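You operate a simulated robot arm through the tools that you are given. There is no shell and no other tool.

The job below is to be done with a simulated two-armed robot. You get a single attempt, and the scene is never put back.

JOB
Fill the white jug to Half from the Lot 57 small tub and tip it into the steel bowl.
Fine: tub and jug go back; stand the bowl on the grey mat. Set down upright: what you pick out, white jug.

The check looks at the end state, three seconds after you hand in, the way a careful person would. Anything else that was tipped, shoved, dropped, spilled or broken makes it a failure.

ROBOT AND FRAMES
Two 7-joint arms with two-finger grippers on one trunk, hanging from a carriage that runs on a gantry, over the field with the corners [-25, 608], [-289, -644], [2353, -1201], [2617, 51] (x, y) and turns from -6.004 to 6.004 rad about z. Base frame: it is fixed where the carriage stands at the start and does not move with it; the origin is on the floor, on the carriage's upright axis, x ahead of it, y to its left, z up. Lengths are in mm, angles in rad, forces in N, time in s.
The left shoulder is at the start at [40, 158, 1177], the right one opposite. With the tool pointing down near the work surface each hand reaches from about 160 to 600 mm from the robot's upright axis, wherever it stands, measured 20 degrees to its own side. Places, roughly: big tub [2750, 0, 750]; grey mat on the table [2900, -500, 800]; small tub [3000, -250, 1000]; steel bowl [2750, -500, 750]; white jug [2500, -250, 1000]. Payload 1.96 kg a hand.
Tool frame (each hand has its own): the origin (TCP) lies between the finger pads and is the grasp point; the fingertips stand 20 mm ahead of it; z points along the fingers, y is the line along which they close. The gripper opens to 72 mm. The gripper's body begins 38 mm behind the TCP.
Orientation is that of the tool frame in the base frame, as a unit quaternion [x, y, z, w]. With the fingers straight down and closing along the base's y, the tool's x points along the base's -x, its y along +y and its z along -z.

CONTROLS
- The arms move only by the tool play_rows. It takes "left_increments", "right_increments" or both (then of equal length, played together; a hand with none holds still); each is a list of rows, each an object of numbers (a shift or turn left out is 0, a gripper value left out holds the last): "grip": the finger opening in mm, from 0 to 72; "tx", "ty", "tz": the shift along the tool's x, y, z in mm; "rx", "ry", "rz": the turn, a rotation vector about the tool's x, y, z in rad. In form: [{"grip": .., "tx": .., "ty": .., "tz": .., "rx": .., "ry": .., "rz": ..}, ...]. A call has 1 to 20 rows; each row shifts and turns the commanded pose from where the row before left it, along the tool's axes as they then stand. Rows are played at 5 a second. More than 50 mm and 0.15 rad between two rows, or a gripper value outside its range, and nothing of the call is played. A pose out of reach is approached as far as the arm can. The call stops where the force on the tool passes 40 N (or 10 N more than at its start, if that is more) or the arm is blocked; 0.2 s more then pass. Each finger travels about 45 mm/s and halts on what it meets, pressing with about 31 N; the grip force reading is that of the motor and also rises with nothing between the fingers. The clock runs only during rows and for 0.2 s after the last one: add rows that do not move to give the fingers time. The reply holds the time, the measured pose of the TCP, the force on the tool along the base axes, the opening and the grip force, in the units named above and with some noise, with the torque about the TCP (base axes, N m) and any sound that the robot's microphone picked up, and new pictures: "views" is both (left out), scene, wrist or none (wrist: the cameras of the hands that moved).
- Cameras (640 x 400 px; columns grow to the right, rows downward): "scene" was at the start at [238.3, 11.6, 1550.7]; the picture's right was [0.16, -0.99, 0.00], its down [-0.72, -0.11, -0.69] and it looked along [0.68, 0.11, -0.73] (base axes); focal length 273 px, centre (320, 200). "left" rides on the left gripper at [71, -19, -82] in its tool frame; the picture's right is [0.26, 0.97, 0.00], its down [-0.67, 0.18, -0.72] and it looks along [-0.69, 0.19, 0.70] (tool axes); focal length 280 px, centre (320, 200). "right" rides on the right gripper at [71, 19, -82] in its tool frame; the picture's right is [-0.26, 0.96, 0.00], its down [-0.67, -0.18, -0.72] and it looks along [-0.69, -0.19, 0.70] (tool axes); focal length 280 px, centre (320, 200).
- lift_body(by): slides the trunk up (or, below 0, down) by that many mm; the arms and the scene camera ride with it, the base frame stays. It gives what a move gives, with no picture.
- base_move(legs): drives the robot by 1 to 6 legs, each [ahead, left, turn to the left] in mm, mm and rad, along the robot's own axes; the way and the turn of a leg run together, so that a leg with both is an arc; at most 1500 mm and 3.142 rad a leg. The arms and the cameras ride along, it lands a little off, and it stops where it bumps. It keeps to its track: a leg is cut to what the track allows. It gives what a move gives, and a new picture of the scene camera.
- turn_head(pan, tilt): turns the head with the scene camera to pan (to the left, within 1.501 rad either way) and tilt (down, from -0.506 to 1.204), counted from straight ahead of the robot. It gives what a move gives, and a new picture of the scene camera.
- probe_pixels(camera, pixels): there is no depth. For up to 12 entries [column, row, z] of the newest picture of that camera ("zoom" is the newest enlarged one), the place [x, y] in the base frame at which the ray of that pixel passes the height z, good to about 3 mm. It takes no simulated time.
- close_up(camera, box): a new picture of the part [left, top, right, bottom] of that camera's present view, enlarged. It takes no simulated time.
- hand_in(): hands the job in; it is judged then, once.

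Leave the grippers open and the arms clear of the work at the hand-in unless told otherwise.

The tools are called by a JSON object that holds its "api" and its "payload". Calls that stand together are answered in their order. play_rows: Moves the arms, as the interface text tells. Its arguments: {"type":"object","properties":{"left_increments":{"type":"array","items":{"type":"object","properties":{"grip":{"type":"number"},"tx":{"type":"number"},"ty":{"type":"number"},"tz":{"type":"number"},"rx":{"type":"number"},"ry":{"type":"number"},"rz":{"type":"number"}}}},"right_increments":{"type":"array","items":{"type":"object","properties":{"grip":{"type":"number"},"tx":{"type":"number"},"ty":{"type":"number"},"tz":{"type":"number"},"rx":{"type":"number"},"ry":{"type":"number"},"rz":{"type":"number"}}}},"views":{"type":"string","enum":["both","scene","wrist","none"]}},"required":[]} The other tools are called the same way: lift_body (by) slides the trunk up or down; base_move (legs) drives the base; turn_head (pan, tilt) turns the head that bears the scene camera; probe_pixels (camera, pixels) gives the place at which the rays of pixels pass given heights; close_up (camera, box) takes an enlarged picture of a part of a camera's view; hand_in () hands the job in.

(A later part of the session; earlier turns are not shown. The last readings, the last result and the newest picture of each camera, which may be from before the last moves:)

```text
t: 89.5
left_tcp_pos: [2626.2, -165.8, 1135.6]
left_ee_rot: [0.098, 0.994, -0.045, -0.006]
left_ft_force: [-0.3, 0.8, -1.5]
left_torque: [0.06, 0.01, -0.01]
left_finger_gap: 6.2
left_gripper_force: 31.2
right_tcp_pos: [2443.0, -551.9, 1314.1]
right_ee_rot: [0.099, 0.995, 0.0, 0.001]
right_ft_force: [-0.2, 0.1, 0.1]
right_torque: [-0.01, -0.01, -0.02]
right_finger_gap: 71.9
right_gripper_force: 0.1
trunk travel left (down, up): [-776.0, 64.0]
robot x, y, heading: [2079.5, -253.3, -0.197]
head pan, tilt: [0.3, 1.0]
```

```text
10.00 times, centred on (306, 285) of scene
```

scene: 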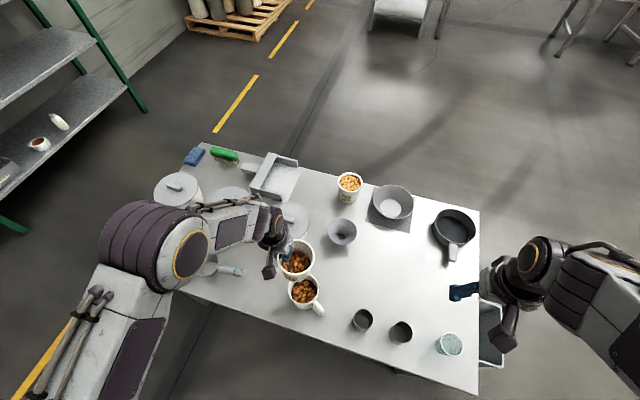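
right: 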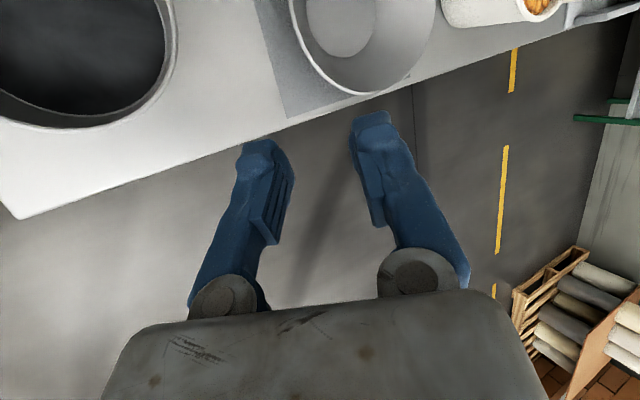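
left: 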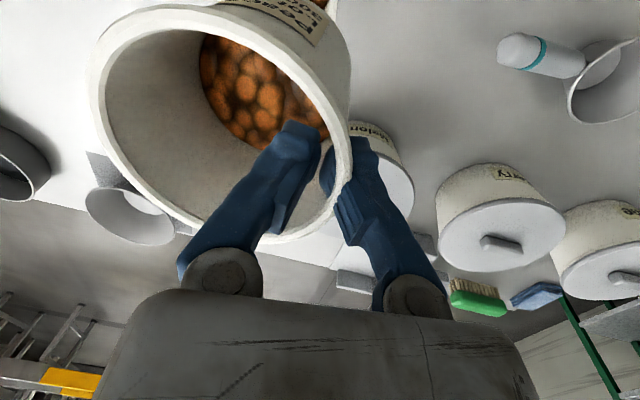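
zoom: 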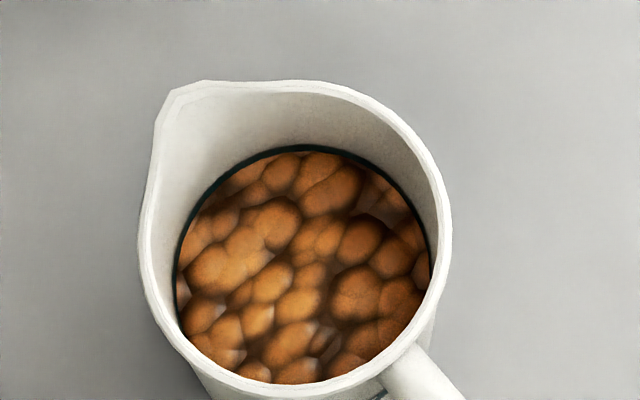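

The surface sits right in the dark band all round — Half. Now return the tub: drive left 86 and ahead 380 with the tub high.

{"api": "base_move", "payload": {"legs": [[0, 86, 0], [380, 0, 0]]}}

{"api": "turn_head", "payload": {"pan": 0.3, "tilt": 1.05}}

```text
t: 92.6
left_tcp_pos: [3014.9, -155.9, 1136.5]
left_ee_rot: [0.098, 0.994, -0.045, -0.006]
left_ft_force: [-0.4, -0.6, -0.7]
left_torque: [0.03, -0.03, 0.01]
left_finger_gap: 6.0
left_gripper_force: 31.1
right_tcp_pos: [2830.7, -540.8, 1314.5]
right_ee_rot: [0.098, 0.995, 0.0, 0.0]
right_ft_force: [0.7, 0.4, 0.5]
right_torque: [-0.01, -0.04, 0.01]
right_finger_gap: 71.9
right_gripper_force: 0.0
trunk travel left (down, up): [-776.0, 64.0]
robot x, y, heading: [2463.0, -245.0, -0.197]
head pan, tilt: [0.3, 1.0]
```

scene: 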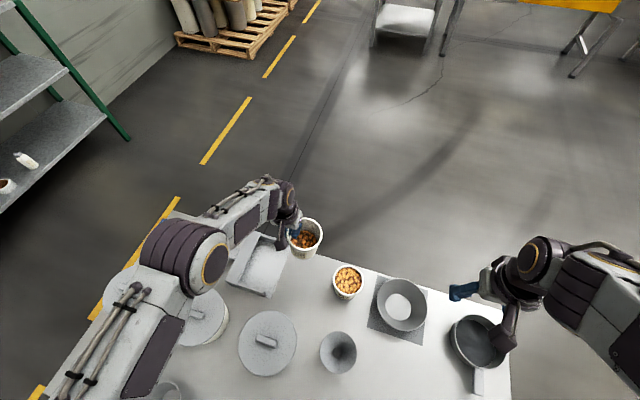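

```text
t: 93.3
left_tcp_pos: [3013.4, -154.7, 1135.2]
left_ee_rot: [0.098, 0.994, -0.044, -0.005]
left_ft_force: [-0.5, -0.3, -1.0]
left_torque: [0.05, -0.02, 0.01]
left_finger_gap: 5.9
left_gripper_force: 31.1
right_tcp_pos: [2830.3, -541.3, 1314.6]
right_ee_rot: [0.099, 0.995, 0.0, 0.0]
right_ft_force: [0.4, 0.2, 0.6]
right_torque: [-0.01, 0.0, 0.0]
right_finger_gap: 71.9
right_gripper_force: 0.2
trunk travel left (down, up): [-776.0, 64.0]
robot x, y, heading: [2466.1, -242.2, -0.196]
head pan, tilt: [0.3, 1.051]
```

scene: 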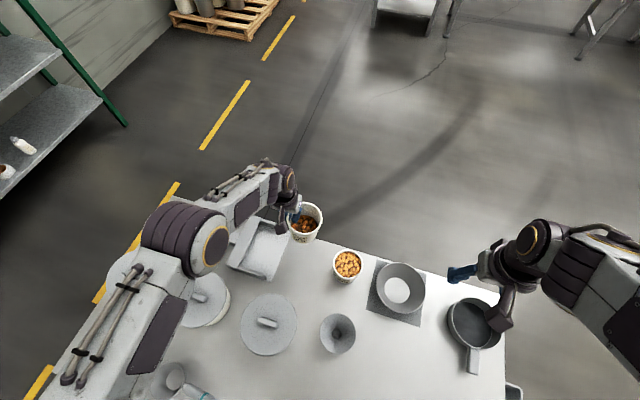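

Shift the hand back ≈21 mm and right 3 mm to be over the tub's original place, then lower the trunk 180 mm.

{"api": "play_rows", "payload": {"left_increments": [{"tx": 20.8, "ty": -3}, {}], "views": "none"}}

{"api": "lift_body", "payload": {"by": -170}}

{"api": "close_up", "payload": {"camera": "scene", "box": [240, 190, 380, 290]}}

```text
t: 93.9
left_tcp_pos: [2994.3, -155.2, 1134.6]
left_ee_rot: [0.097, 0.994, -0.046, -0.006]
left_ft_force: [0.1, 0.3, -2.2]
left_torque: [0.06, -0.01, 0.01]
left_finger_gap: 5.8
left_gripper_force: 31.0
right_tcp_pos: [2830.2, -540.7, 1315.1]
right_ee_rot: [0.098, 0.995, 0.0, 0.0]
right_ft_force: [0.5, -0.2, 0.0]
right_torque: [-0.03, 0.01, 0.01]
right_finger_gap: 72.1
right_gripper_force: 0.0
trunk travel left (down, up): [-776.0, 64.0]
robot x, y, heading: [2467.2, -244.2, -0.196]
head pan, tilt: [0.3, 1.051]
```

```text
t: 95.8
left_tcp_pos: [2994.6, -154.6, 966.3]
left_ee_rot: [0.098, 0.994, -0.044, -0.005]
left_ft_force: [-0.6, 0.7, -1.2]
left_torque: [0.04, 0.0, 0.0]
left_finger_gap: 6.0
left_gripper_force: 30.8
right_tcp_pos: [2831.4, -542.3, 1145.3]
right_ee_rot: [0.099, 0.995, 0.0, 0.0]
right_ft_force: [-0.1, 0.0, -1.1]
right_torque: [-0.02, 0.02, 0.0]
right_finger_gap: 72.2
right_gripper_force: 0.0
trunk travel left (down, up): [-606.0, 234.0]
robot x, y, heading: [2465.2, -245.3, -0.195]
head pan, tilt: [0.3, 1.051]
```

```text
4.00 times, centred on (310, 240) of scene
```

zoom: 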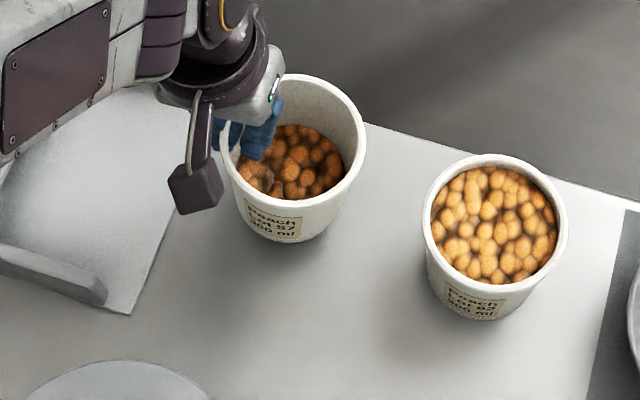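

{"api": "probe_pixels", "payload": {"camera": "zoom", "pixels": [[292, 140, 973], [219, 145, 973], [366, 138, 973], [495, 227, 940], [422, 230, 940], [568, 225, 940]]}}

```text
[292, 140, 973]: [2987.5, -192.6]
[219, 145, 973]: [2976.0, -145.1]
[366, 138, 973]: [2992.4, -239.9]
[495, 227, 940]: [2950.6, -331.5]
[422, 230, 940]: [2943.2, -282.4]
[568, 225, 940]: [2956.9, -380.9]
```

Tub centre (2987,-192) vs original ≈(2984,-190): good. Shift 3 mm back and lower 26 mm.

{"api": "play_rows", "payload": {"left_increments": [{"tx": 3, "ty": 2}, {"ty": 0.8, "tz": 9}, {"ty": 0.8, "tz": 9}, {"ty": 0.7, "tz": 8}, {}], "views": "none"}}

{"api": "play_rows", "payload": {"left_increments": [{"ty": 0.3, "tz": 3}, {}], "views": "none"}}

```text
t: 97.0
left_tcp_pos: [2990.8, -153.1, 939.8]
left_ee_rot: [0.097, 0.994, -0.045, -0.006]
left_ft_force: [0.7, -0.1, -1.5]
left_torque: [0.09, 0.0, 0.02]
left_finger_gap: 5.9
left_gripper_force: 30.7
right_tcp_pos: [2830.8, -541.5, 1145.0]
right_ee_rot: [0.099, 0.995, 0.0, 0.0]
right_ft_force: [-0.1, 0.1, 0.3]
right_torque: [-0.01, 0.04, 0.03]
right_finger_gap: 71.7
right_gripper_force: 0.0
trunk travel left (down, up): [-606.0, 234.0]
robot x, y, heading: [2463.6, -243.4, -0.196]
head pan, tilt: [0.3, 1.051]
```

```text
t: 97.6
left_tcp_pos: [2993.0, -151.5, 936.9]
left_ee_rot: [0.097, 0.994, -0.045, -0.005]
left_ft_force: [0.3, 0.2, -0.4]
left_torque: [0.03, -0.06, 0.05]
left_finger_gap: 6.0
left_gripper_force: 31.0
right_tcp_pos: [2831.5, -542.4, 1144.0]
right_ee_rot: [0.098, 0.995, 0.0, -0.001]
right_ft_force: [0.9, 0.3, -0.3]
right_torque: [0.0, 0.02, -0.01]
right_finger_gap: 71.7
right_gripper_force: 0.0
trunk travel left (down, up): [-606.0, 234.0]
robot x, y, heading: [2462.4, -242.3, -0.195]
head pan, tilt: [0.3, 1.051]
```

Near contact (z 936.9; 933 was the standing height). Lower 2 mm twice, reading the force.

{"api": "play_rows", "payload": {"left_increments": [{"ty": 0.2, "tz": 2}, {}], "views": "none"}}

{"api": "play_rows", "payload": {"left_increments": [{"ty": 0.2, "tz": 2}, {}], "views": "scene"}}

```text
t: 98.2
left_tcp_pos: [2991.9, -149.5, 936.7]
left_ee_rot: [0.098, 0.994, -0.044, -0.004]
left_ft_force: [-8.4, 3.8, 26.7]
left_torque: [-0.01, 0.08, -0.01]
left_finger_gap: 5.9
left_gripper_force: 31.2
right_tcp_pos: [2830.6, -540.0, 1145.5]
right_ee_rot: [0.098, 0.995, 0.0, -0.001]
right_ft_force: [-0.4, 0.7, -0.7]
right_torque: [-0.04, 0.01, 0.01]
right_finger_gap: 72.0
right_gripper_force: 0.1
trunk travel left (down, up): [-606.0, 234.0]
robot x, y, heading: [2460.8, -244.2, -0.201]
head pan, tilt: [0.3, 1.051]
```

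```text
t: 98.8
left_tcp_pos: [2992.3, -150.1, 934.0]
left_ee_rot: [0.097, 0.994, -0.045, -0.004]
left_ft_force: [-6.9, 2.3, 32.3]
left_torque: [-0.03, -0.02, -0.03]
left_finger_gap: 5.9
left_gripper_force: 31.0
right_tcp_pos: [2831.0, -541.1, 1144.9]
right_ee_rot: [0.099, 0.995, 0.0, -0.001]
right_ft_force: [-0.6, -0.4, 0.0]
right_torque: [-0.02, 0.0, 0.0]
right_finger_gap: 71.8
right_gripper_force: 0.1
trunk travel left (down, up): [-606.0, 234.0]
robot x, y, heading: [2465.9, -243.9, -0.196]
head pan, tilt: [0.3, 1.051]
```

scene: 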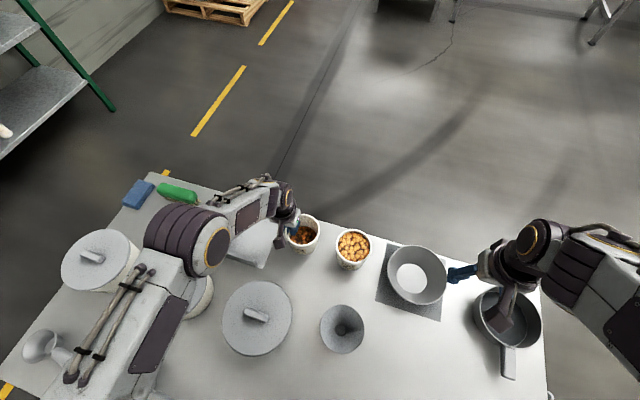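

The tub stands on the table (32 N pressing). Ease off 2 mm and open to 20 mm.

{"api": "play_rows", "payload": {"left_increments": [{"ty": -0.2, "tz": -2}, {"grip": 9}, {"grip": 14}, {"grip": 20}, {}, {}], "views": "both"}}

{"api": "close_up", "payload": {"camera": "scene", "box": [240, 190, 380, 290]}}

```text
t: 100.2
left_tcp_pos: [2990.0, -151.3, 934.4]
left_ee_rot: [0.098, 0.994, -0.045, -0.006]
left_ft_force: [0.3, 0.4, -0.7]
left_torque: [0.0, 0.01, 0.02]
left_finger_gap: 20.0
left_gripper_force: 0.1
right_tcp_pos: [2832.1, -541.2, 1145.7]
right_ee_rot: [0.099, 0.995, 0.0, 0.0]
right_ft_force: [0.2, 0.6, -0.4]
right_torque: [-0.01, 0.01, 0.03]
right_finger_gap: 72.2
right_gripper_force: 0.1
trunk travel left (down, up): [-606.0, 234.0]
robot x, y, heading: [2464.5, -241.7, -0.2]
head pan, tilt: [0.3, 1.051]
```

scene: 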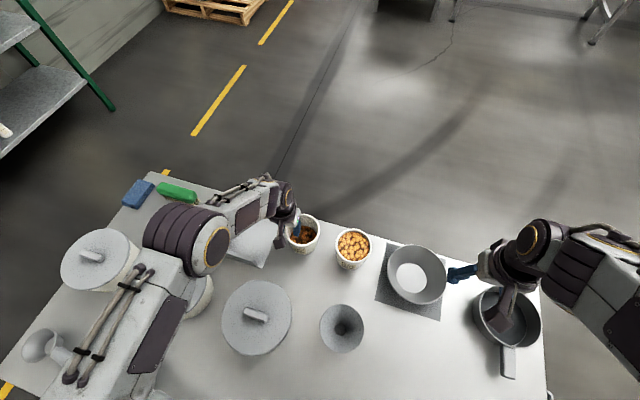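
left: 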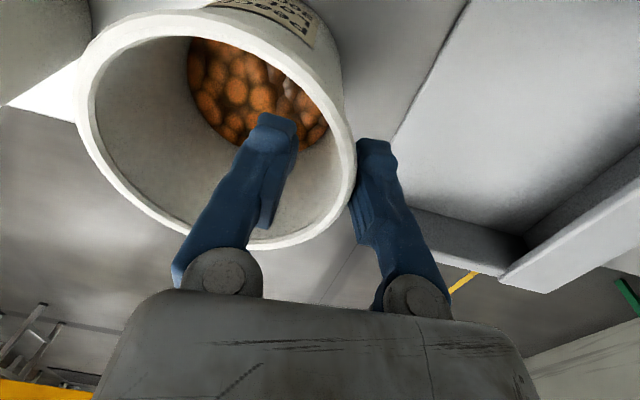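

```text
4.00 times, centred on (310, 240) of scene
```

zoom: 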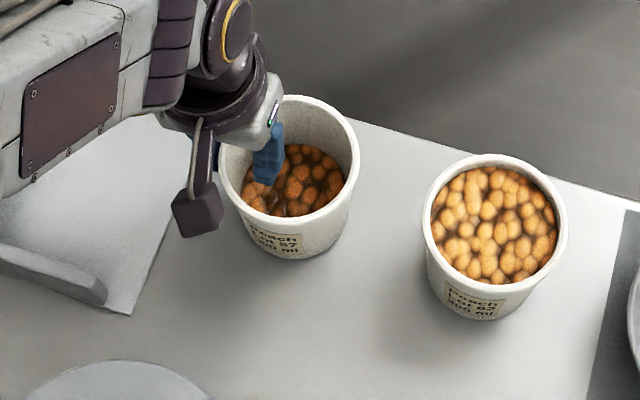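

Tub stands upright in place. Open a bit wider and withdraw straight up.

{"api": "play_rows", "payload": {"left_increments": [{"grip": 32}, {}, {"ty": -1.35, "tz": -15}, {"ty": -1.8, "tz": -20}, {"ty": -2.7, "tz": -30}, {"ty": -3.6, "tz": -40}, {"rx": -0.09, "tz": -20}, {}], "views": "both"}}

{"api": "close_up", "payload": {"camera": "scene", "box": [240, 190, 380, 290]}}

```text
t: 102.0
left_tcp_pos: [2992.4, -151.2, 1060.5]
left_ee_rot: [0.097, 0.995, 0.0, -0.001]
left_ft_force: [-0.2, -0.4, 0.0]
left_torque: [0.0, 0.01, 0.01]
left_finger_gap: 31.8
left_gripper_force: 0.1
right_tcp_pos: [2830.5, -540.6, 1143.2]
right_ee_rot: [0.099, 0.995, 0.0, -0.001]
right_ft_force: [-0.2, -0.6, 0.0]
right_torque: [0.02, -0.01, -0.03]
right_finger_gap: 72.0
right_gripper_force: 0.2
trunk travel left (down, up): [-606.0, 234.0]
robot x, y, heading: [2467.8, -241.5, -0.193]
head pan, tilt: [0.3, 1.051]
```

scene: 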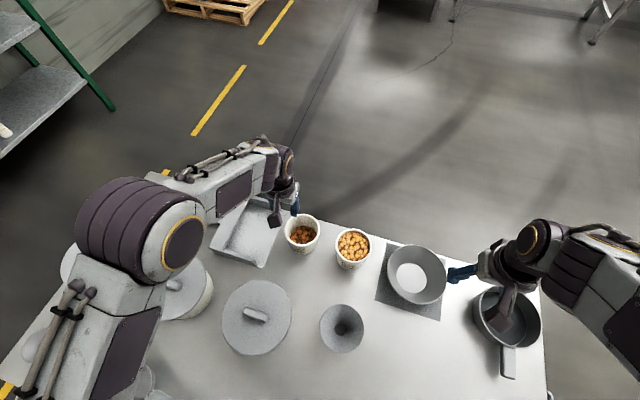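
left: 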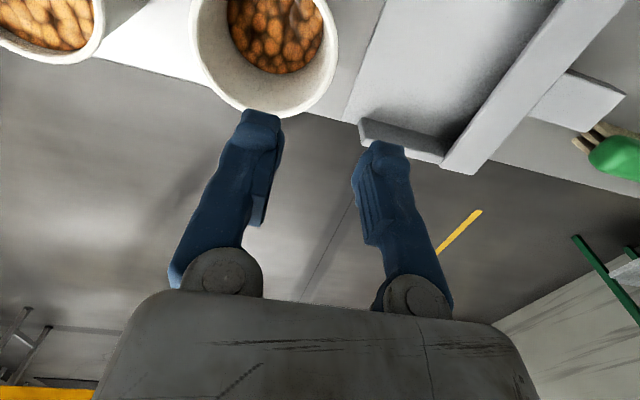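

```text
4.00 times, centred on (310, 240) of scene
```

zoom: 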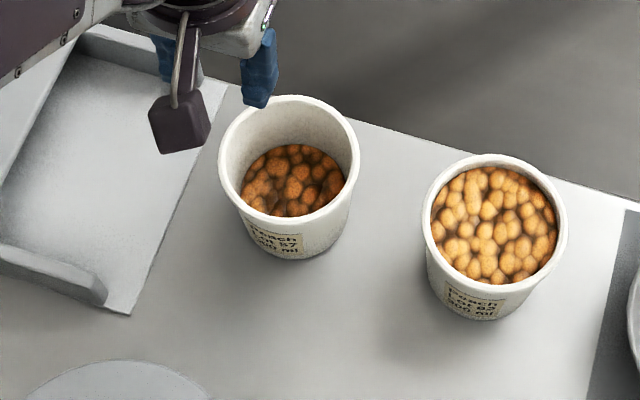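

The tub is back and upright, nothing dropped. Next the jug: I'll raise the trunk 100 mm, open the left gripper, back off, shift left and turn to about −0.78 rad so the jug's spout points to the robot's left and the handle to its right.

{"api": "lift_body", "payload": {"by": 100}}

{"api": "base_move", "payload": {"legs": [[-409, 0, 0], [0, 158, 0], [0, 0, -0.59]]}}

{"api": "turn_head", "payload": {"pan": 0.25, "tilt": 1.0}}

```text
t: 103.3
left_tcp_pos: [2991.6, -150.4, 1161.0]
left_ee_rot: [0.098, 0.995, 0.0, -0.001]
left_ft_force: [1.2, -0.8, -1.0]
left_torque: [0.02, 0.02, 0.01]
left_finger_gap: 32.0
left_gripper_force: 0.1
right_tcp_pos: [2830.0, -542.0, 1244.6]
right_ee_rot: [0.099, 0.995, 0.0, -0.001]
right_ft_force: [-0.2, 0.4, 0.3]
right_torque: [-0.02, -0.02, 0.0]
right_finger_gap: 72.0
right_gripper_force: 0.0
trunk travel left (down, up): [-706.0, 134.0]
robot x, y, heading: [2468.4, -242.6, -0.195]
head pan, tilt: [0.3, 1.051]
```

```text
t: 108.5
left_tcp_pos: [2586.2, -226.1, 1159.5]
left_ee_rot: [0.385, 0.923, 0.001, -0.002]
left_ft_force: [-0.4, 0.2, -0.1]
left_torque: [0.0, -0.02, -0.02]
left_finger_gap: 31.9
left_gripper_force: 0.0
right_tcp_pos: [2233.6, -459.5, 1245.4]
right_ee_rot: [0.385, 0.923, 0.0, 0.0]
right_ft_force: [0.0, 0.1, 0.1]
right_torque: [0.02, -0.02, 0.0]
right_finger_gap: 71.9
right_gripper_force: 0.0
trunk travel left (down, up): [-706.0, 134.0]
robot x, y, heading: [2102.1, -10.4, -0.791]
head pan, tilt: [0.3, 1.051]
```

scene: 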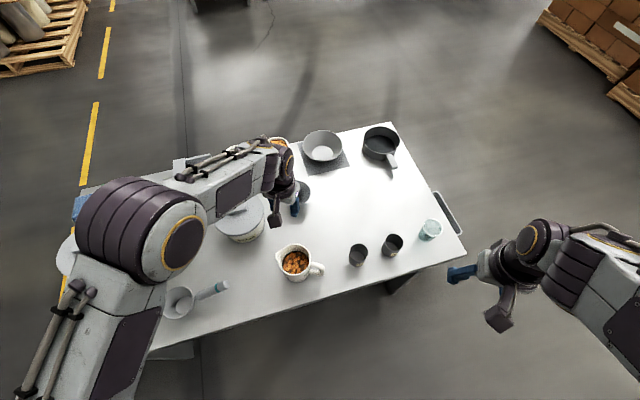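

```text
t: 109.1
left_tcp_pos: [2585.8, -225.8, 1160.1]
left_ee_rot: [0.385, 0.923, 0.0, -0.001]
left_ft_force: [-0.1, 0.6, 0.4]
left_torque: [0.0, 0.0, 0.03]
left_finger_gap: 32.0
left_gripper_force: 0.0
right_tcp_pos: [2232.9, -459.7, 1244.3]
right_ee_rot: [0.386, 0.923, 0.0, 0.0]
right_ft_force: [0.2, 0.9, 0.2]
right_torque: [-0.04, -0.03, 0.04]
right_finger_gap: 71.9
right_gripper_force: 0.1
trunk travel left (down, up): [-706.0, 134.0]
robot x, y, heading: [2095.9, -6.8, -0.793]
head pan, tilt: [0.25, 1.0]
```

scene: 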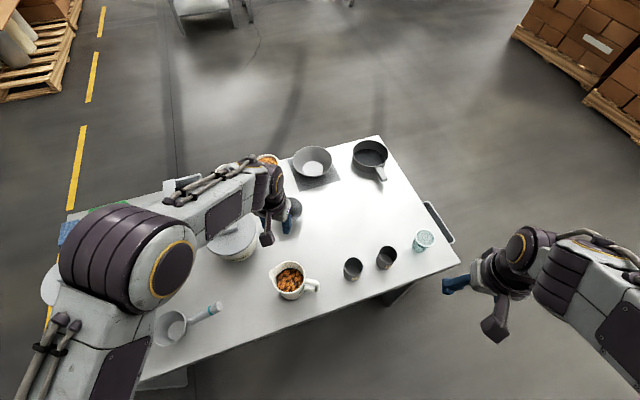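

The jug now has its handle to the right and its spout to the left. Enlarge it.

{"api": "close_up", "payload": {"camera": "scene", "box": [260, 255, 328, 305]}}

```text
8.00 times, centred on (294, 280) of scene
```

zoom: 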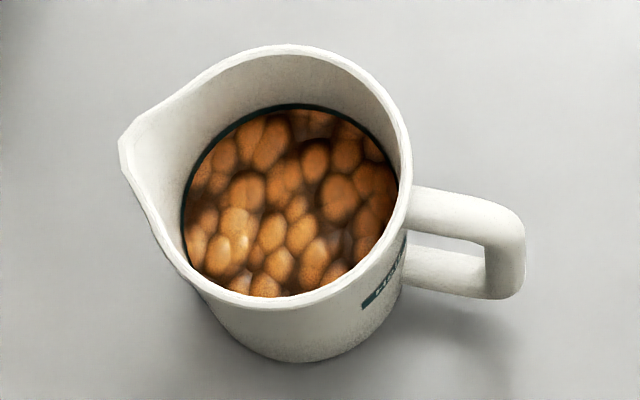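

{"api": "probe_pixels", "payload": {"camera": "zoom", "pixels": [[288, 176, 950], [411, 176, 950], [290, 45, 950], [275, 307, 950], [122, 145, 950], [515, 230, 935], [410, 205, 940], [190, 282, 950], [180, 262, 950]]}}

```text
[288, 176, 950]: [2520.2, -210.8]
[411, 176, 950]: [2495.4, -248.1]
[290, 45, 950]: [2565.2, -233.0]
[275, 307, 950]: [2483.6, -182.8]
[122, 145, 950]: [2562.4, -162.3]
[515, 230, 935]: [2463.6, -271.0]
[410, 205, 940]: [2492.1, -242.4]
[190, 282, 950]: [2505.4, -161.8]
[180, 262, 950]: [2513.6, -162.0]
```

Jug centre ≈ (2524.5,-207.5), spout direction ≈48°, so the pinch point is the near wall at about (2491,-177). Dry run at height: move the left hand above that point and yaw it −1.63 rad so the fingers close along the robot's fore-aft line.

{"api": "play_rows", "payload": {"left_increments": [{"tx": 33.7, "ty": -11.3}, {"tx": 33.7, "ty": -11.3}, {"tx": 33.7, "ty": -11.3}, {"rz": -0.148}, {"rz": -0.148}, {"rz": -0.148}, {"rz": -0.148}, {"rz": -0.148}, {"rz": -0.148}, {"rz": -0.148}, {"rz": -0.148}, {"rz": -0.148}, {"rz": -0.148}, {"rz": -0.148}, {}], "views": "both"}}

```text
t: 112.3
left_tcp_pos: [2491.4, -177.9, 1160.9]
left_ee_rot: [-0.408, 0.913, 0.001, 0.0]
left_ft_force: [-0.3, 0.2, 0.4]
left_torque: [0.02, 0.02, -0.01]
left_finger_gap: 31.9
left_gripper_force: 0.1
right_tcp_pos: [2232.9, -459.2, 1245.5]
right_ee_rot: [0.386, 0.922, 0.0, 0.001]
right_ft_force: [-0.8, 0.5, 0.2]
right_torque: [0.02, 0.0, -0.02]
right_finger_gap: 71.7
right_gripper_force: 0.1
trunk travel left (down, up): [-706.0, 134.0]
robot x, y, heading: [2096.8, -6.1, -0.794]
head pan, tilt: [0.25, 1.0]
```

scene: 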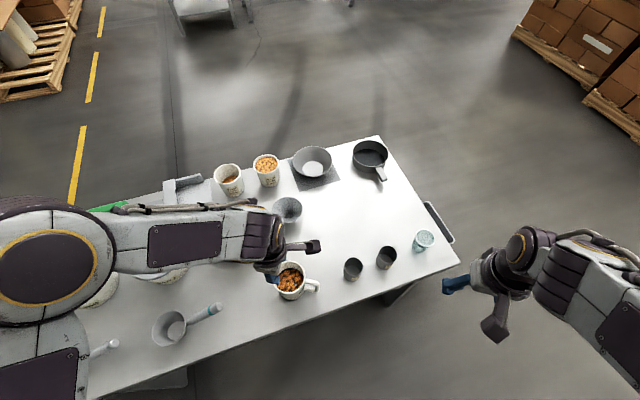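
left: 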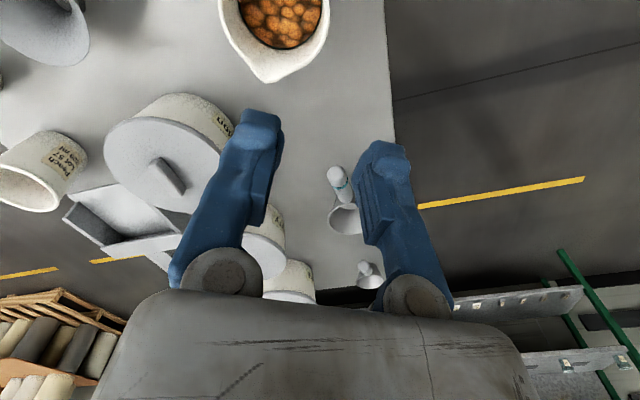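

Yaw done without trouble. Dry-run the pouring turn: +ry in 12 rows of 0.145 (fingers swing from down to pointing right), nothing held.

{"api": "play_rows", "payload": {"left_increments": [{"ry": 0.145}, {"ry": 0.145}, {"ry": 0.145}, {"ry": 0.145}, {"ry": 0.145}, {"ry": 0.145}, {"ry": 0.145}, {"ry": 0.145}, {"ry": 0.145}, {"ry": 0.145}, {"ry": 0.145}, {"ry": 0.145}, {}], "views": "both"}}

```text
t: 115.1
left_tcp_pos: [2491.4, -178.0, 1160.4]
left_ee_rot: [0.263, -0.588, 0.311, 0.699]
left_ft_force: [0.4, 0.5, 0.2]
left_torque: [-0.01, -0.03, -0.04]
left_finger_gap: 31.9
left_gripper_force: 0.0
right_tcp_pos: [2232.9, -459.6, 1245.0]
right_ee_rot: [0.386, 0.922, 0.0, 0.0]
right_ft_force: [-0.4, -0.3, -0.4]
right_torque: [-0.05, -0.02, -0.03]
right_finger_gap: 71.9
right_gripper_force: 0.0
trunk travel left (down, up): [-706.0, 134.0]
robot x, y, heading: [2098.1, -12.1, -0.794]
head pan, tilt: [0.25, 1.0]
```

scene: 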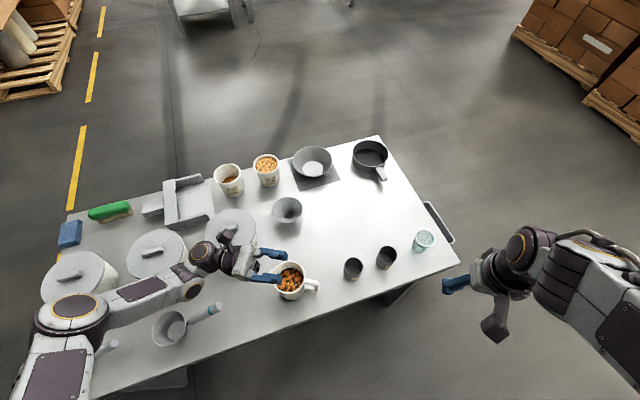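
left: 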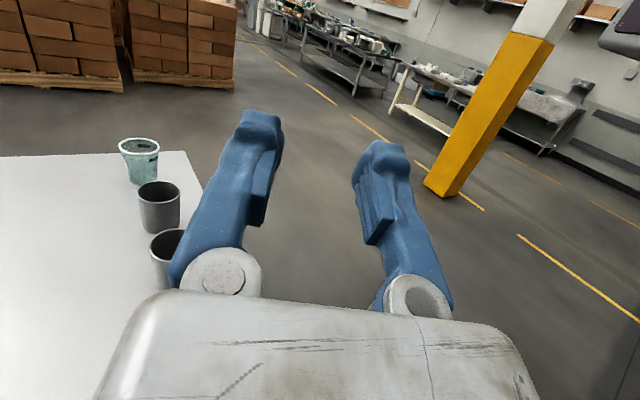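

100° reached cleanly. Try 3 more rows to know the margin, then come back.

{"api": "play_rows", "payload": {"left_increments": [{"ry": 0.145}, {"ry": 0.145}, {"ry": 0.145}, {}], "views": "scene"}}

```text
t: 116.1
left_tcp_pos: [2490.2, -178.7, 1158.7]
left_ee_rot: [0.19, -0.424, 0.361, 0.809]
left_ft_force: [-0.1, 0.5, 0.0]
left_torque: [0.02, 0.02, 0.02]
left_finger_gap: 32.2
left_gripper_force: 0.0
right_tcp_pos: [2234.2, -458.3, 1245.0]
right_ee_rot: [0.386, 0.922, 0.0, 0.0]
right_ft_force: [0.3, -0.2, 0.2]
right_torque: [0.0, -0.02, 0.01]
right_finger_gap: 72.1
right_gripper_force: 0.1
trunk travel left (down, up): [-706.0, 134.0]
robot x, y, heading: [2097.6, -8.9, -0.789]
head pan, tilt: [0.25, 1.0]
```

scene: 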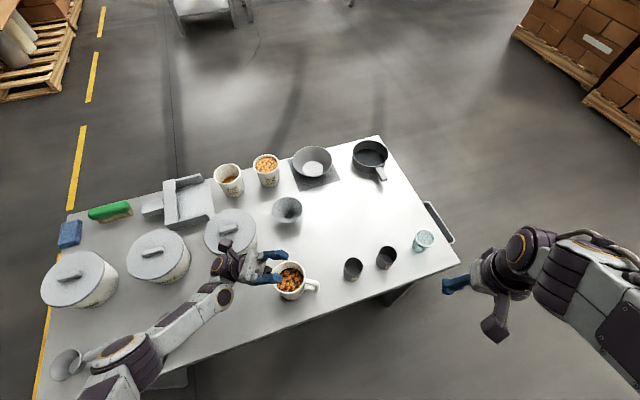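

125° is reachable too. Turn the hand back to pointing down, then lower the trunk 100 mm.

{"api": "play_rows", "payload": {"left_increments": [{"ry": -0.145}, {"ry": -0.145}, {"ry": -0.145}, {"ry": -0.145}, {"ry": -0.145}, {"ry": -0.145}, {"ry": -0.145}, {"ry": -0.145}, {"ry": -0.145}, {"ry": -0.145}, {"ry": -0.145}, {"ry": -0.145}, {"ry": -0.145}, {"ry": -0.145}, {"ry": -0.145}, {"rx": 0.04}, {}], "views": "none"}}

{"api": "lift_body", "payload": {"by": -100}}

{"api": "close_up", "payload": {"camera": "left", "box": [0, 0, 640, 400]}}

{"api": "close_up", "payload": {"camera": "scene", "box": [230, 200, 370, 300]}}

```text
t: 119.7
left_tcp_pos: [2491.8, -178.9, 1160.1]
left_ee_rot: [-0.407, 0.913, -0.017, 0.008]
left_ft_force: [0.5, -0.3, -0.2]
left_torque: [0.01, -0.03, 0.01]
left_finger_gap: 31.9
left_gripper_force: 0.0
right_tcp_pos: [2232.5, -459.7, 1246.0]
right_ee_rot: [0.386, 0.922, 0.0, 0.0]
right_ft_force: [-0.1, -0.8, -0.2]
right_torque: [-0.02, -0.01, -0.02]
right_finger_gap: 72.0
right_gripper_force: 0.0
trunk travel left (down, up): [-706.0, 134.0]
robot x, y, heading: [2098.5, -9.5, -0.792]
head pan, tilt: [0.25, 1.0]
```

```text
t: 121.0
left_tcp_pos: [2490.7, -178.4, 1061.0]
left_ee_rot: [-0.407, 0.913, -0.018, 0.008]
left_ft_force: [-0.4, 0.5, -0.7]
left_torque: [-0.02, 0.0, 0.0]
left_finger_gap: 32.1
left_gripper_force: 0.0
right_tcp_pos: [2232.9, -459.7, 1144.4]
right_ee_rot: [0.386, 0.923, 0.0, 0.0]
right_ft_force: [-1.3, -0.3, 0.7]
right_torque: [-0.03, 0.01, -0.01]
right_finger_gap: 72.0
right_gripper_force: 0.0
trunk travel left (down, up): [-606.0, 234.0]
robot x, y, heading: [2099.8, -7.9, -0.793]
head pan, tilt: [0.25, 1.0]
```

```text
1.00 times, centred on (320, 200) of left (not enlarged: the box is as wide or as high as the picture)
```

zoom: 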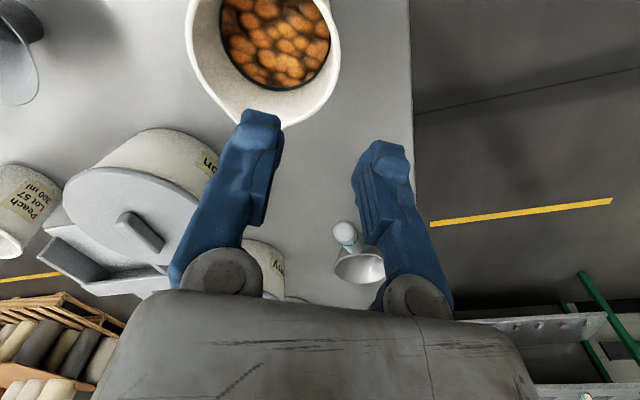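

```text
4.00 times, centred on (300, 250) of scene
```

zoom: 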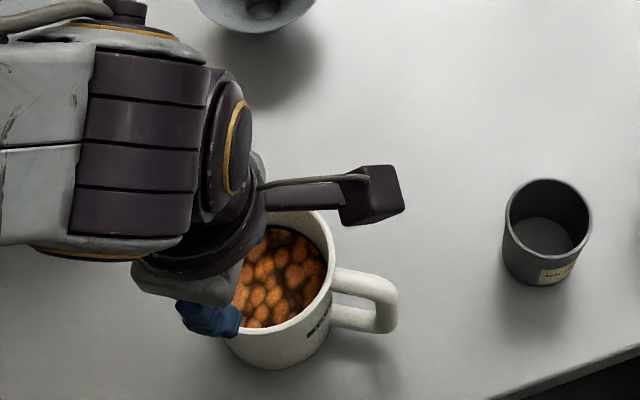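

Check the wall location from the wrist camera: rim right side (340,50), left side (187,45).

{"api": "probe_pixels", "payload": {"camera": "left", "pixels": [[341, 50, 950], [340, 70, 950], [187, 40, 950], [188, 60, 950], [335, 30, 950], [326, 100, 950]]}}

{"api": "close_up", "payload": {"camera": "left", "box": [170, 0, 410, 150]}}

```text
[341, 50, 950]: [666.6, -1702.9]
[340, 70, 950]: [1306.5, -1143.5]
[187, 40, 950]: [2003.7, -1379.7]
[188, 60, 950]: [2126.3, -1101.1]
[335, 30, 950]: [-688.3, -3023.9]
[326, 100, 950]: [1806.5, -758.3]
```

```text
2.67 times, centred on (290, 75) of left
```

zoom: 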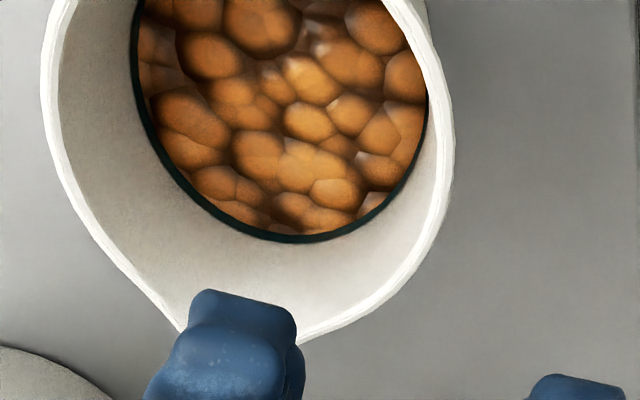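

The last wrist picture for probing was old; probe on the enlarged new one instead.

{"api": "probe_pixels", "payload": {"camera": "zoom", "pixels": [[453, 120, 950], [446, 60, 950], [438, 200, 950], [400, 265, 950], [42, 70, 950], [60, 170, 950], [125, 275, 950], [435, 5, 950]]}}

```text
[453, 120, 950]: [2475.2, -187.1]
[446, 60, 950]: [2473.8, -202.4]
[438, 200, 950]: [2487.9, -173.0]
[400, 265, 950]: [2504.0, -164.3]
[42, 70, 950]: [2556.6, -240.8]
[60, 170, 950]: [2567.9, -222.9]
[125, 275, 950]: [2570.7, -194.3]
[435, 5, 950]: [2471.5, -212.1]
```

Circle fit: centre (2522,-207), R≈48.3; TCP is at radius 42.4, wall mid at ≈45. Move +2.5 mm outward, and descend 95 mm (tips just at the rim).

{"api": "play_rows", "payload": {"left_increments": [{"ty": 2.5}, {"ty": 1.2, "tz": 30}, {"ty": 1.2, "tz": 30}, {"ty": 1.0, "tz": 25}, {"ty": 0.4, "tz": 10}, {}], "views": "both"}}

{"api": "close_up", "payload": {"camera": "scene", "box": [250, 240, 340, 310]}}

{"api": "close_up", "payload": {"camera": "left", "box": [130, 0, 450, 200]}}

```text
t: 122.4
left_tcp_pos: [2489.1, -175.9, 966.1]
left_ee_rot: [-0.407, 0.913, -0.017, 0.008]
left_ft_force: [-0.1, 0.5, -0.8]
left_torque: [0.0, -0.02, -0.02]
left_finger_gap: 31.9
left_gripper_force: 0.1
right_tcp_pos: [2234.0, -458.9, 1143.8]
right_ee_rot: [0.386, 0.923, 0.0, 0.0]
right_ft_force: [0.0, -0.8, -0.4]
right_torque: [-0.01, 0.0, -0.01]
right_finger_gap: 71.7
right_gripper_force: 0.0
trunk travel left (down, up): [-606.0, 234.0]
robot x, y, heading: [2092.7, -8.2, -0.793]
head pan, tilt: [0.25, 1.0]
```

scene: 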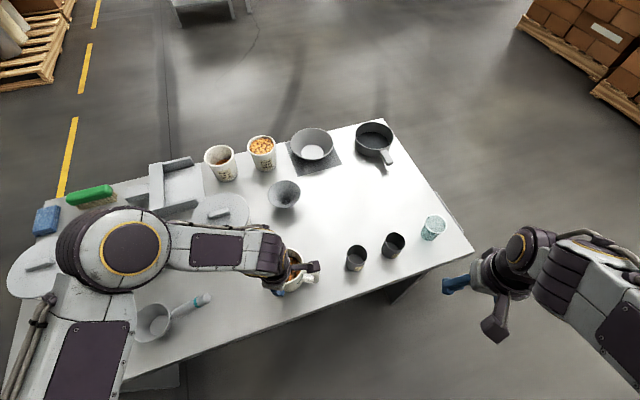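
left: 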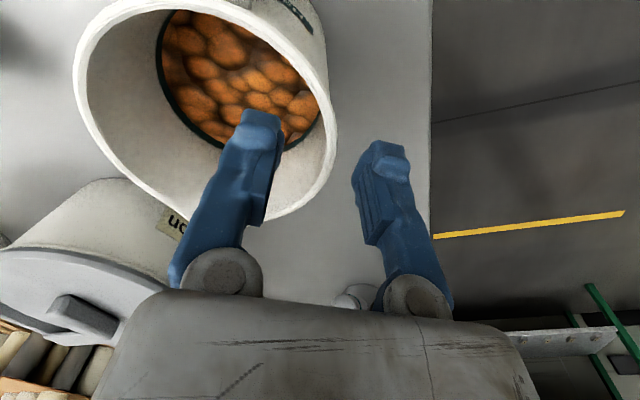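

```text
5.71 times, centred on (295, 275) of scene
```

zoom: 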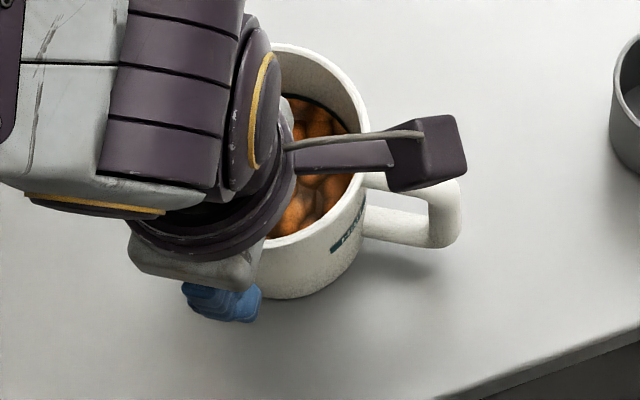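

```text
2.00 times, centred on (290, 100) of left
```

zoom: 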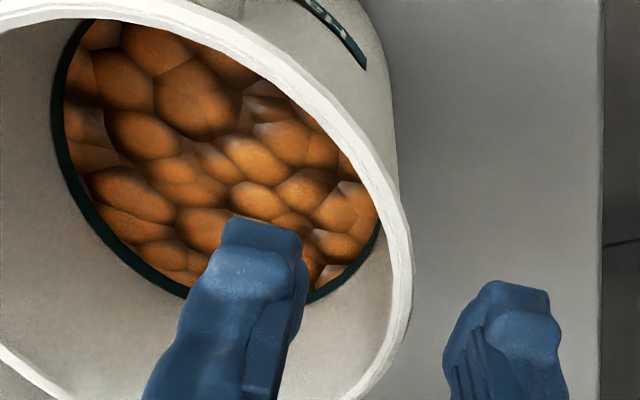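

The wall is between the fingers. Descend 36 mm more and close.

{"api": "play_rows", "payload": {"left_increments": [{"ty": 0.5, "tz": 12}, {"ty": 0.5, "tz": 12}, {"ty": 0.5, "tz": 12}, {}, {"grip": 20}, {"grip": 12}, {"grip": 7}, {"grip": 3}, {"grip": 0}, {}, {}], "views": "both"}}

{"api": "close_up", "payload": {"camera": "scene", "box": [250, 240, 340, 310]}}

```text
t: 124.8
left_tcp_pos: [2489.0, -175.3, 929.2]
left_ee_rot: [-0.406, 0.914, -0.017, 0.008]
left_ft_force: [0.7, 0.4, -0.4]
left_torque: [0.04, -0.05, 0.05]
left_finger_gap: 6.0
left_gripper_force: 30.5
right_tcp_pos: [2233.7, -459.5, 1145.0]
right_ee_rot: [0.386, 0.923, -0.001, 0.0]
right_ft_force: [-0.4, 0.0, 0.6]
right_torque: [-0.02, 0.01, -0.02]
right_finger_gap: 71.8
right_gripper_force: 0.1
trunk travel left (down, up): [-606.0, 234.0]
robot x, y, heading: [2096.6, -10.0, -0.79]
head pan, tilt: [0.25, 1.0]
```

scene: 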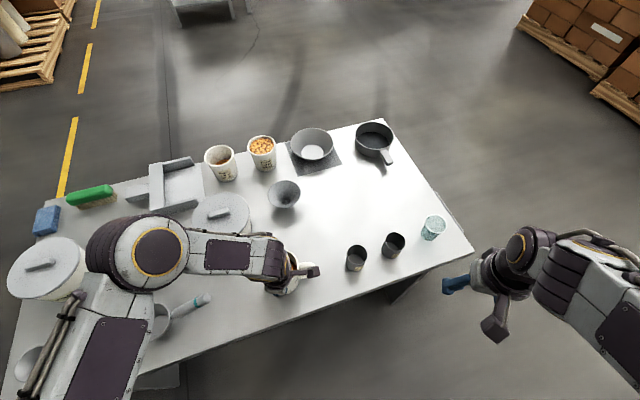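
left: 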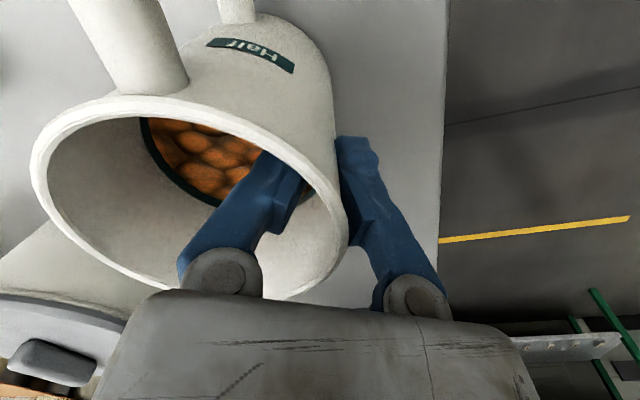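

```text
5.71 times, centred on (295, 275) of scene
```

zoom: 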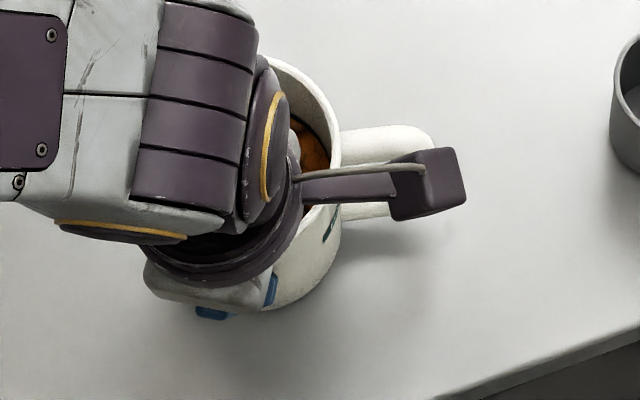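

Gripped (gap 6 mm, 30.5 N); the jug slid/turned a little as the pads aligned. Lift 15 mm slowly and check.

{"api": "play_rows", "payload": {"left_increments": [{"ty": -0.2, "tz": -5}, {"ty": -0.2, "tz": -5}, {"ty": -0.2, "tz": -5}, {}, {}], "views": "both"}}

{"api": "close_up", "payload": {"camera": "scene", "box": [250, 240, 340, 310]}}

```text
t: 126.0
left_tcp_pos: [2488.9, -175.4, 944.4]
left_ee_rot: [-0.407, 0.913, -0.017, 0.008]
left_ft_force: [0.0, 0.3, -4.0]
left_torque: [0.05, 0.08, 0.05]
left_finger_gap: 5.9
left_gripper_force: 31.3
right_tcp_pos: [2234.1, -459.2, 1144.1]
right_ee_rot: [0.386, 0.923, -0.001, 0.0]
right_ft_force: [-0.5, -0.7, 1.0]
right_torque: [0.02, 0.01, 0.0]
right_finger_gap: 72.1
right_gripper_force: 0.1
trunk travel left (down, up): [-606.0, 234.0]
robot x, y, heading: [2097.2, -8.9, -0.795]
head pan, tilt: [0.25, 1.0]
```

scene: 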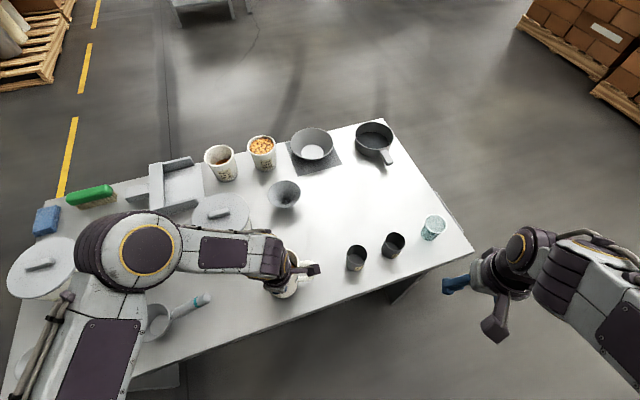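
left: 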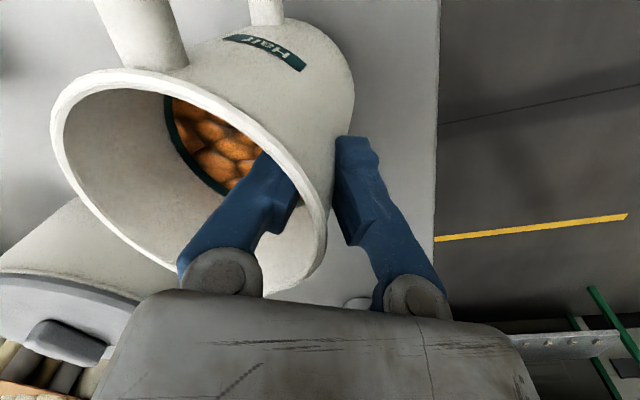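

```text
5.71 times, centred on (295, 275) of scene
```

zoom: 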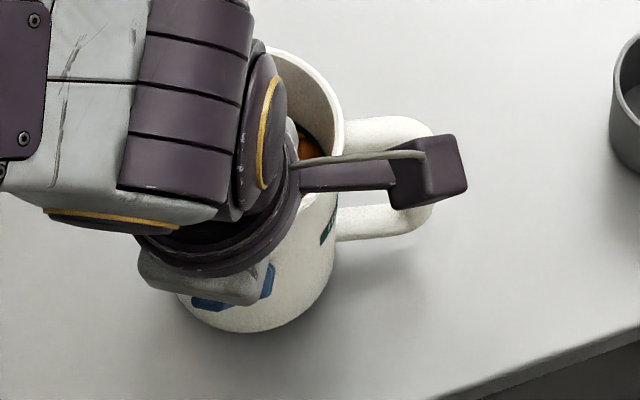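

Held: ≈4 N. Probe the jug's rim (right edge zoom (343,130), far edge (285,47)) at z≈965 to learn where the jug sits in the grip.

{"api": "probe_pixels", "payload": {"camera": "zoom", "pixels": [[343, 130, 962], [285, 47, 962], [318, 75, 962], [255, 136, 962], [420, 125, 955], [430, 205, 920]]}}

```text
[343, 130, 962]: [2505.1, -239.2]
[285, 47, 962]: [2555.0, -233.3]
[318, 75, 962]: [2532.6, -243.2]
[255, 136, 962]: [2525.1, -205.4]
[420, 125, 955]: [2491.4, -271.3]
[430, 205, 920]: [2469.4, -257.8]
```

The jug's centre sits ≈43 mm in and ≈8 mm toward the spout from the TCP. Where I pour, the hand would swing over the Lot 62 tub at this heading, so I'll pour with the robot facing nearly straight along +x, where the hand passes between funnel and tub. First raise the jug 100 mm by arm and 100 mm by trunk.

{"api": "play_rows", "payload": {"left_increments": [{"ty": -0.8, "tz": -20}, {"ty": -1, "tz": -25}, {"ty": -1, "tz": -25}, {"ty": -1.2, "tz": -30}, {}], "views": "wrist"}}

{"api": "lift_body", "payload": {"by": 100}}

```text
t: 127.2
left_tcp_pos: [2489.9, -176.5, 1043.5]
left_ee_rot: [-0.407, 0.913, -0.018, 0.008]
left_ft_force: [0.8, 0.0, -2.6]
left_torque: [0.06, 0.11, 0.02]
left_finger_gap: 6.1
left_gripper_force: 31.5
right_tcp_pos: [2233.5, -459.3, 1144.7]
right_ee_rot: [0.386, 0.923, 0.0, 0.001]
right_ft_force: [-0.1, 0.4, -0.2]
right_torque: [0.01, -0.01, -0.07]
right_finger_gap: 71.7
right_gripper_force: 0.1
trunk travel left (down, up): [-606.0, 234.0]
robot x, y, heading: [2095.3, -7.0, -0.791]
head pan, tilt: [0.25, 1.0]
```

left: 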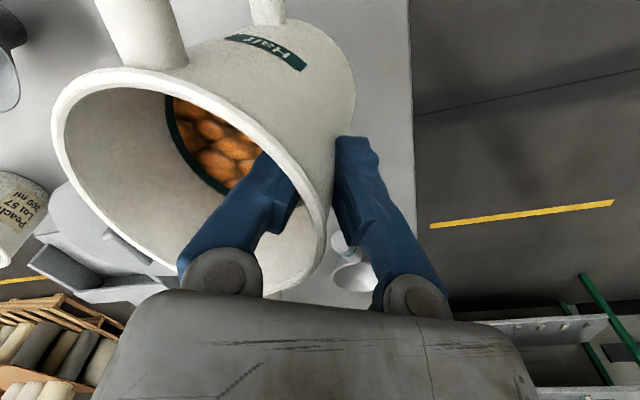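

```text
t: 128.6
left_tcp_pos: [2488.3, -177.1, 1144.1]
left_ee_rot: [-0.406, 0.914, -0.018, 0.008]
left_ft_force: [-0.4, 0.8, -3.5]
left_torque: [0.06, 0.09, 0.03]
left_finger_gap: 6.1
left_gripper_force: 31.0
right_tcp_pos: [2233.0, -459.0, 1244.8]
right_ee_rot: [0.386, 0.922, 0.0, -0.001]
right_ft_force: [-0.1, -0.2, 1.3]
right_torque: [0.03, 0.0, 0.02]
right_finger_gap: 72.0
right_gripper_force: 0.1
trunk travel left (down, up): [-706.0, 134.0]
robot x, y, heading: [2097.6, -9.6, -0.787]
head pan, tilt: [0.25, 1.0]
```

The jug is steady in the grip. Drive diagonally to the table's right-front, then turn left 0.84 rad.

{"api": "base_move", "payload": {"legs": [[530, -375, 0], [0, 0, 0.84]]}}

{"api": "turn_head", "payload": {"pan": 0.0, "tilt": 0.95}}

```text
t: 134.4
left_tcp_pos: [2587.7, -471.6, 1144.0]
left_ee_rot: [0.743, -0.669, 0.013, -0.014]
left_ft_force: [-0.7, 0.4, -3.1]
left_torque: [-0.02, 0.15, -0.01]
left_finger_gap: 6.0
left_gripper_force: 31.1
right_tcp_pos: [2627.7, -851.9, 1246.0]
right_ee_rot: [-0.023, 1.0, 0.0, 0.0]
right_ft_force: [-0.1, -0.3, 0.2]
right_torque: [0.0, 0.01, 0.02]
right_finger_gap: 71.9
right_gripper_force: 0.1
trunk travel left (down, up): [-706.0, 134.0]
robot x, y, heading: [2202.4, -652.7, 0.044]
head pan, tilt: [0.25, 1.0]
```

scene: 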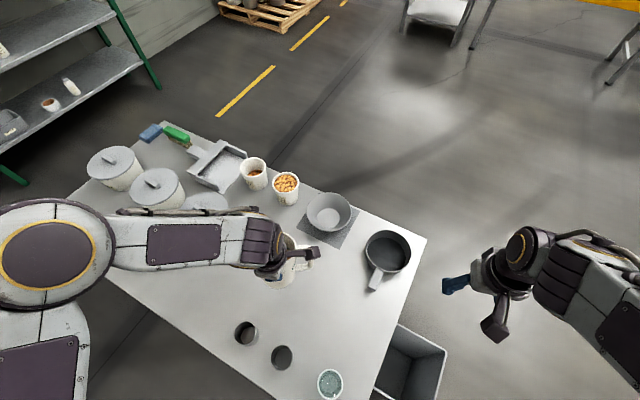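

```text
t: 135.1
left_tcp_pos: [2588.6, -473.0, 1143.4]
left_ee_rot: [0.743, -0.669, 0.012, -0.014]
left_ft_force: [-0.6, 0.2, -3.7]
left_torque: [0.0, 0.06, 0.01]
left_finger_gap: 6.1
left_gripper_force: 31.1
right_tcp_pos: [2627.4, -851.0, 1244.1]
right_ee_rot: [-0.022, 1.0, 0.0, 0.0]
right_ft_force: [-1.0, 0.8, -0.3]
right_torque: [-0.02, 0.02, -0.02]
right_finger_gap: 71.7
right_gripper_force: 0.1
trunk travel left (down, up): [-706.0, 134.0]
robot x, y, heading: [2197.1, -654.8, 0.053]
head pan, tilt: [0.0, 0.949]
```

scene: 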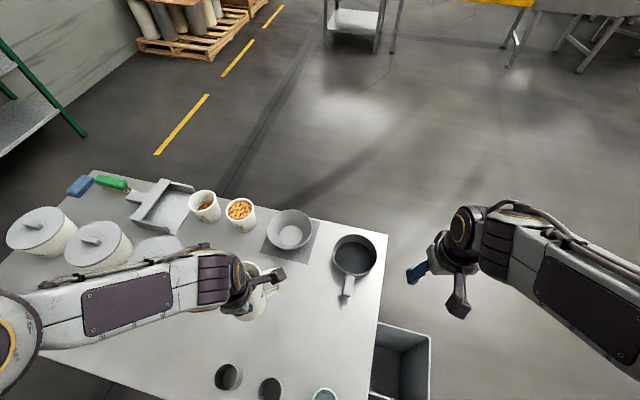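

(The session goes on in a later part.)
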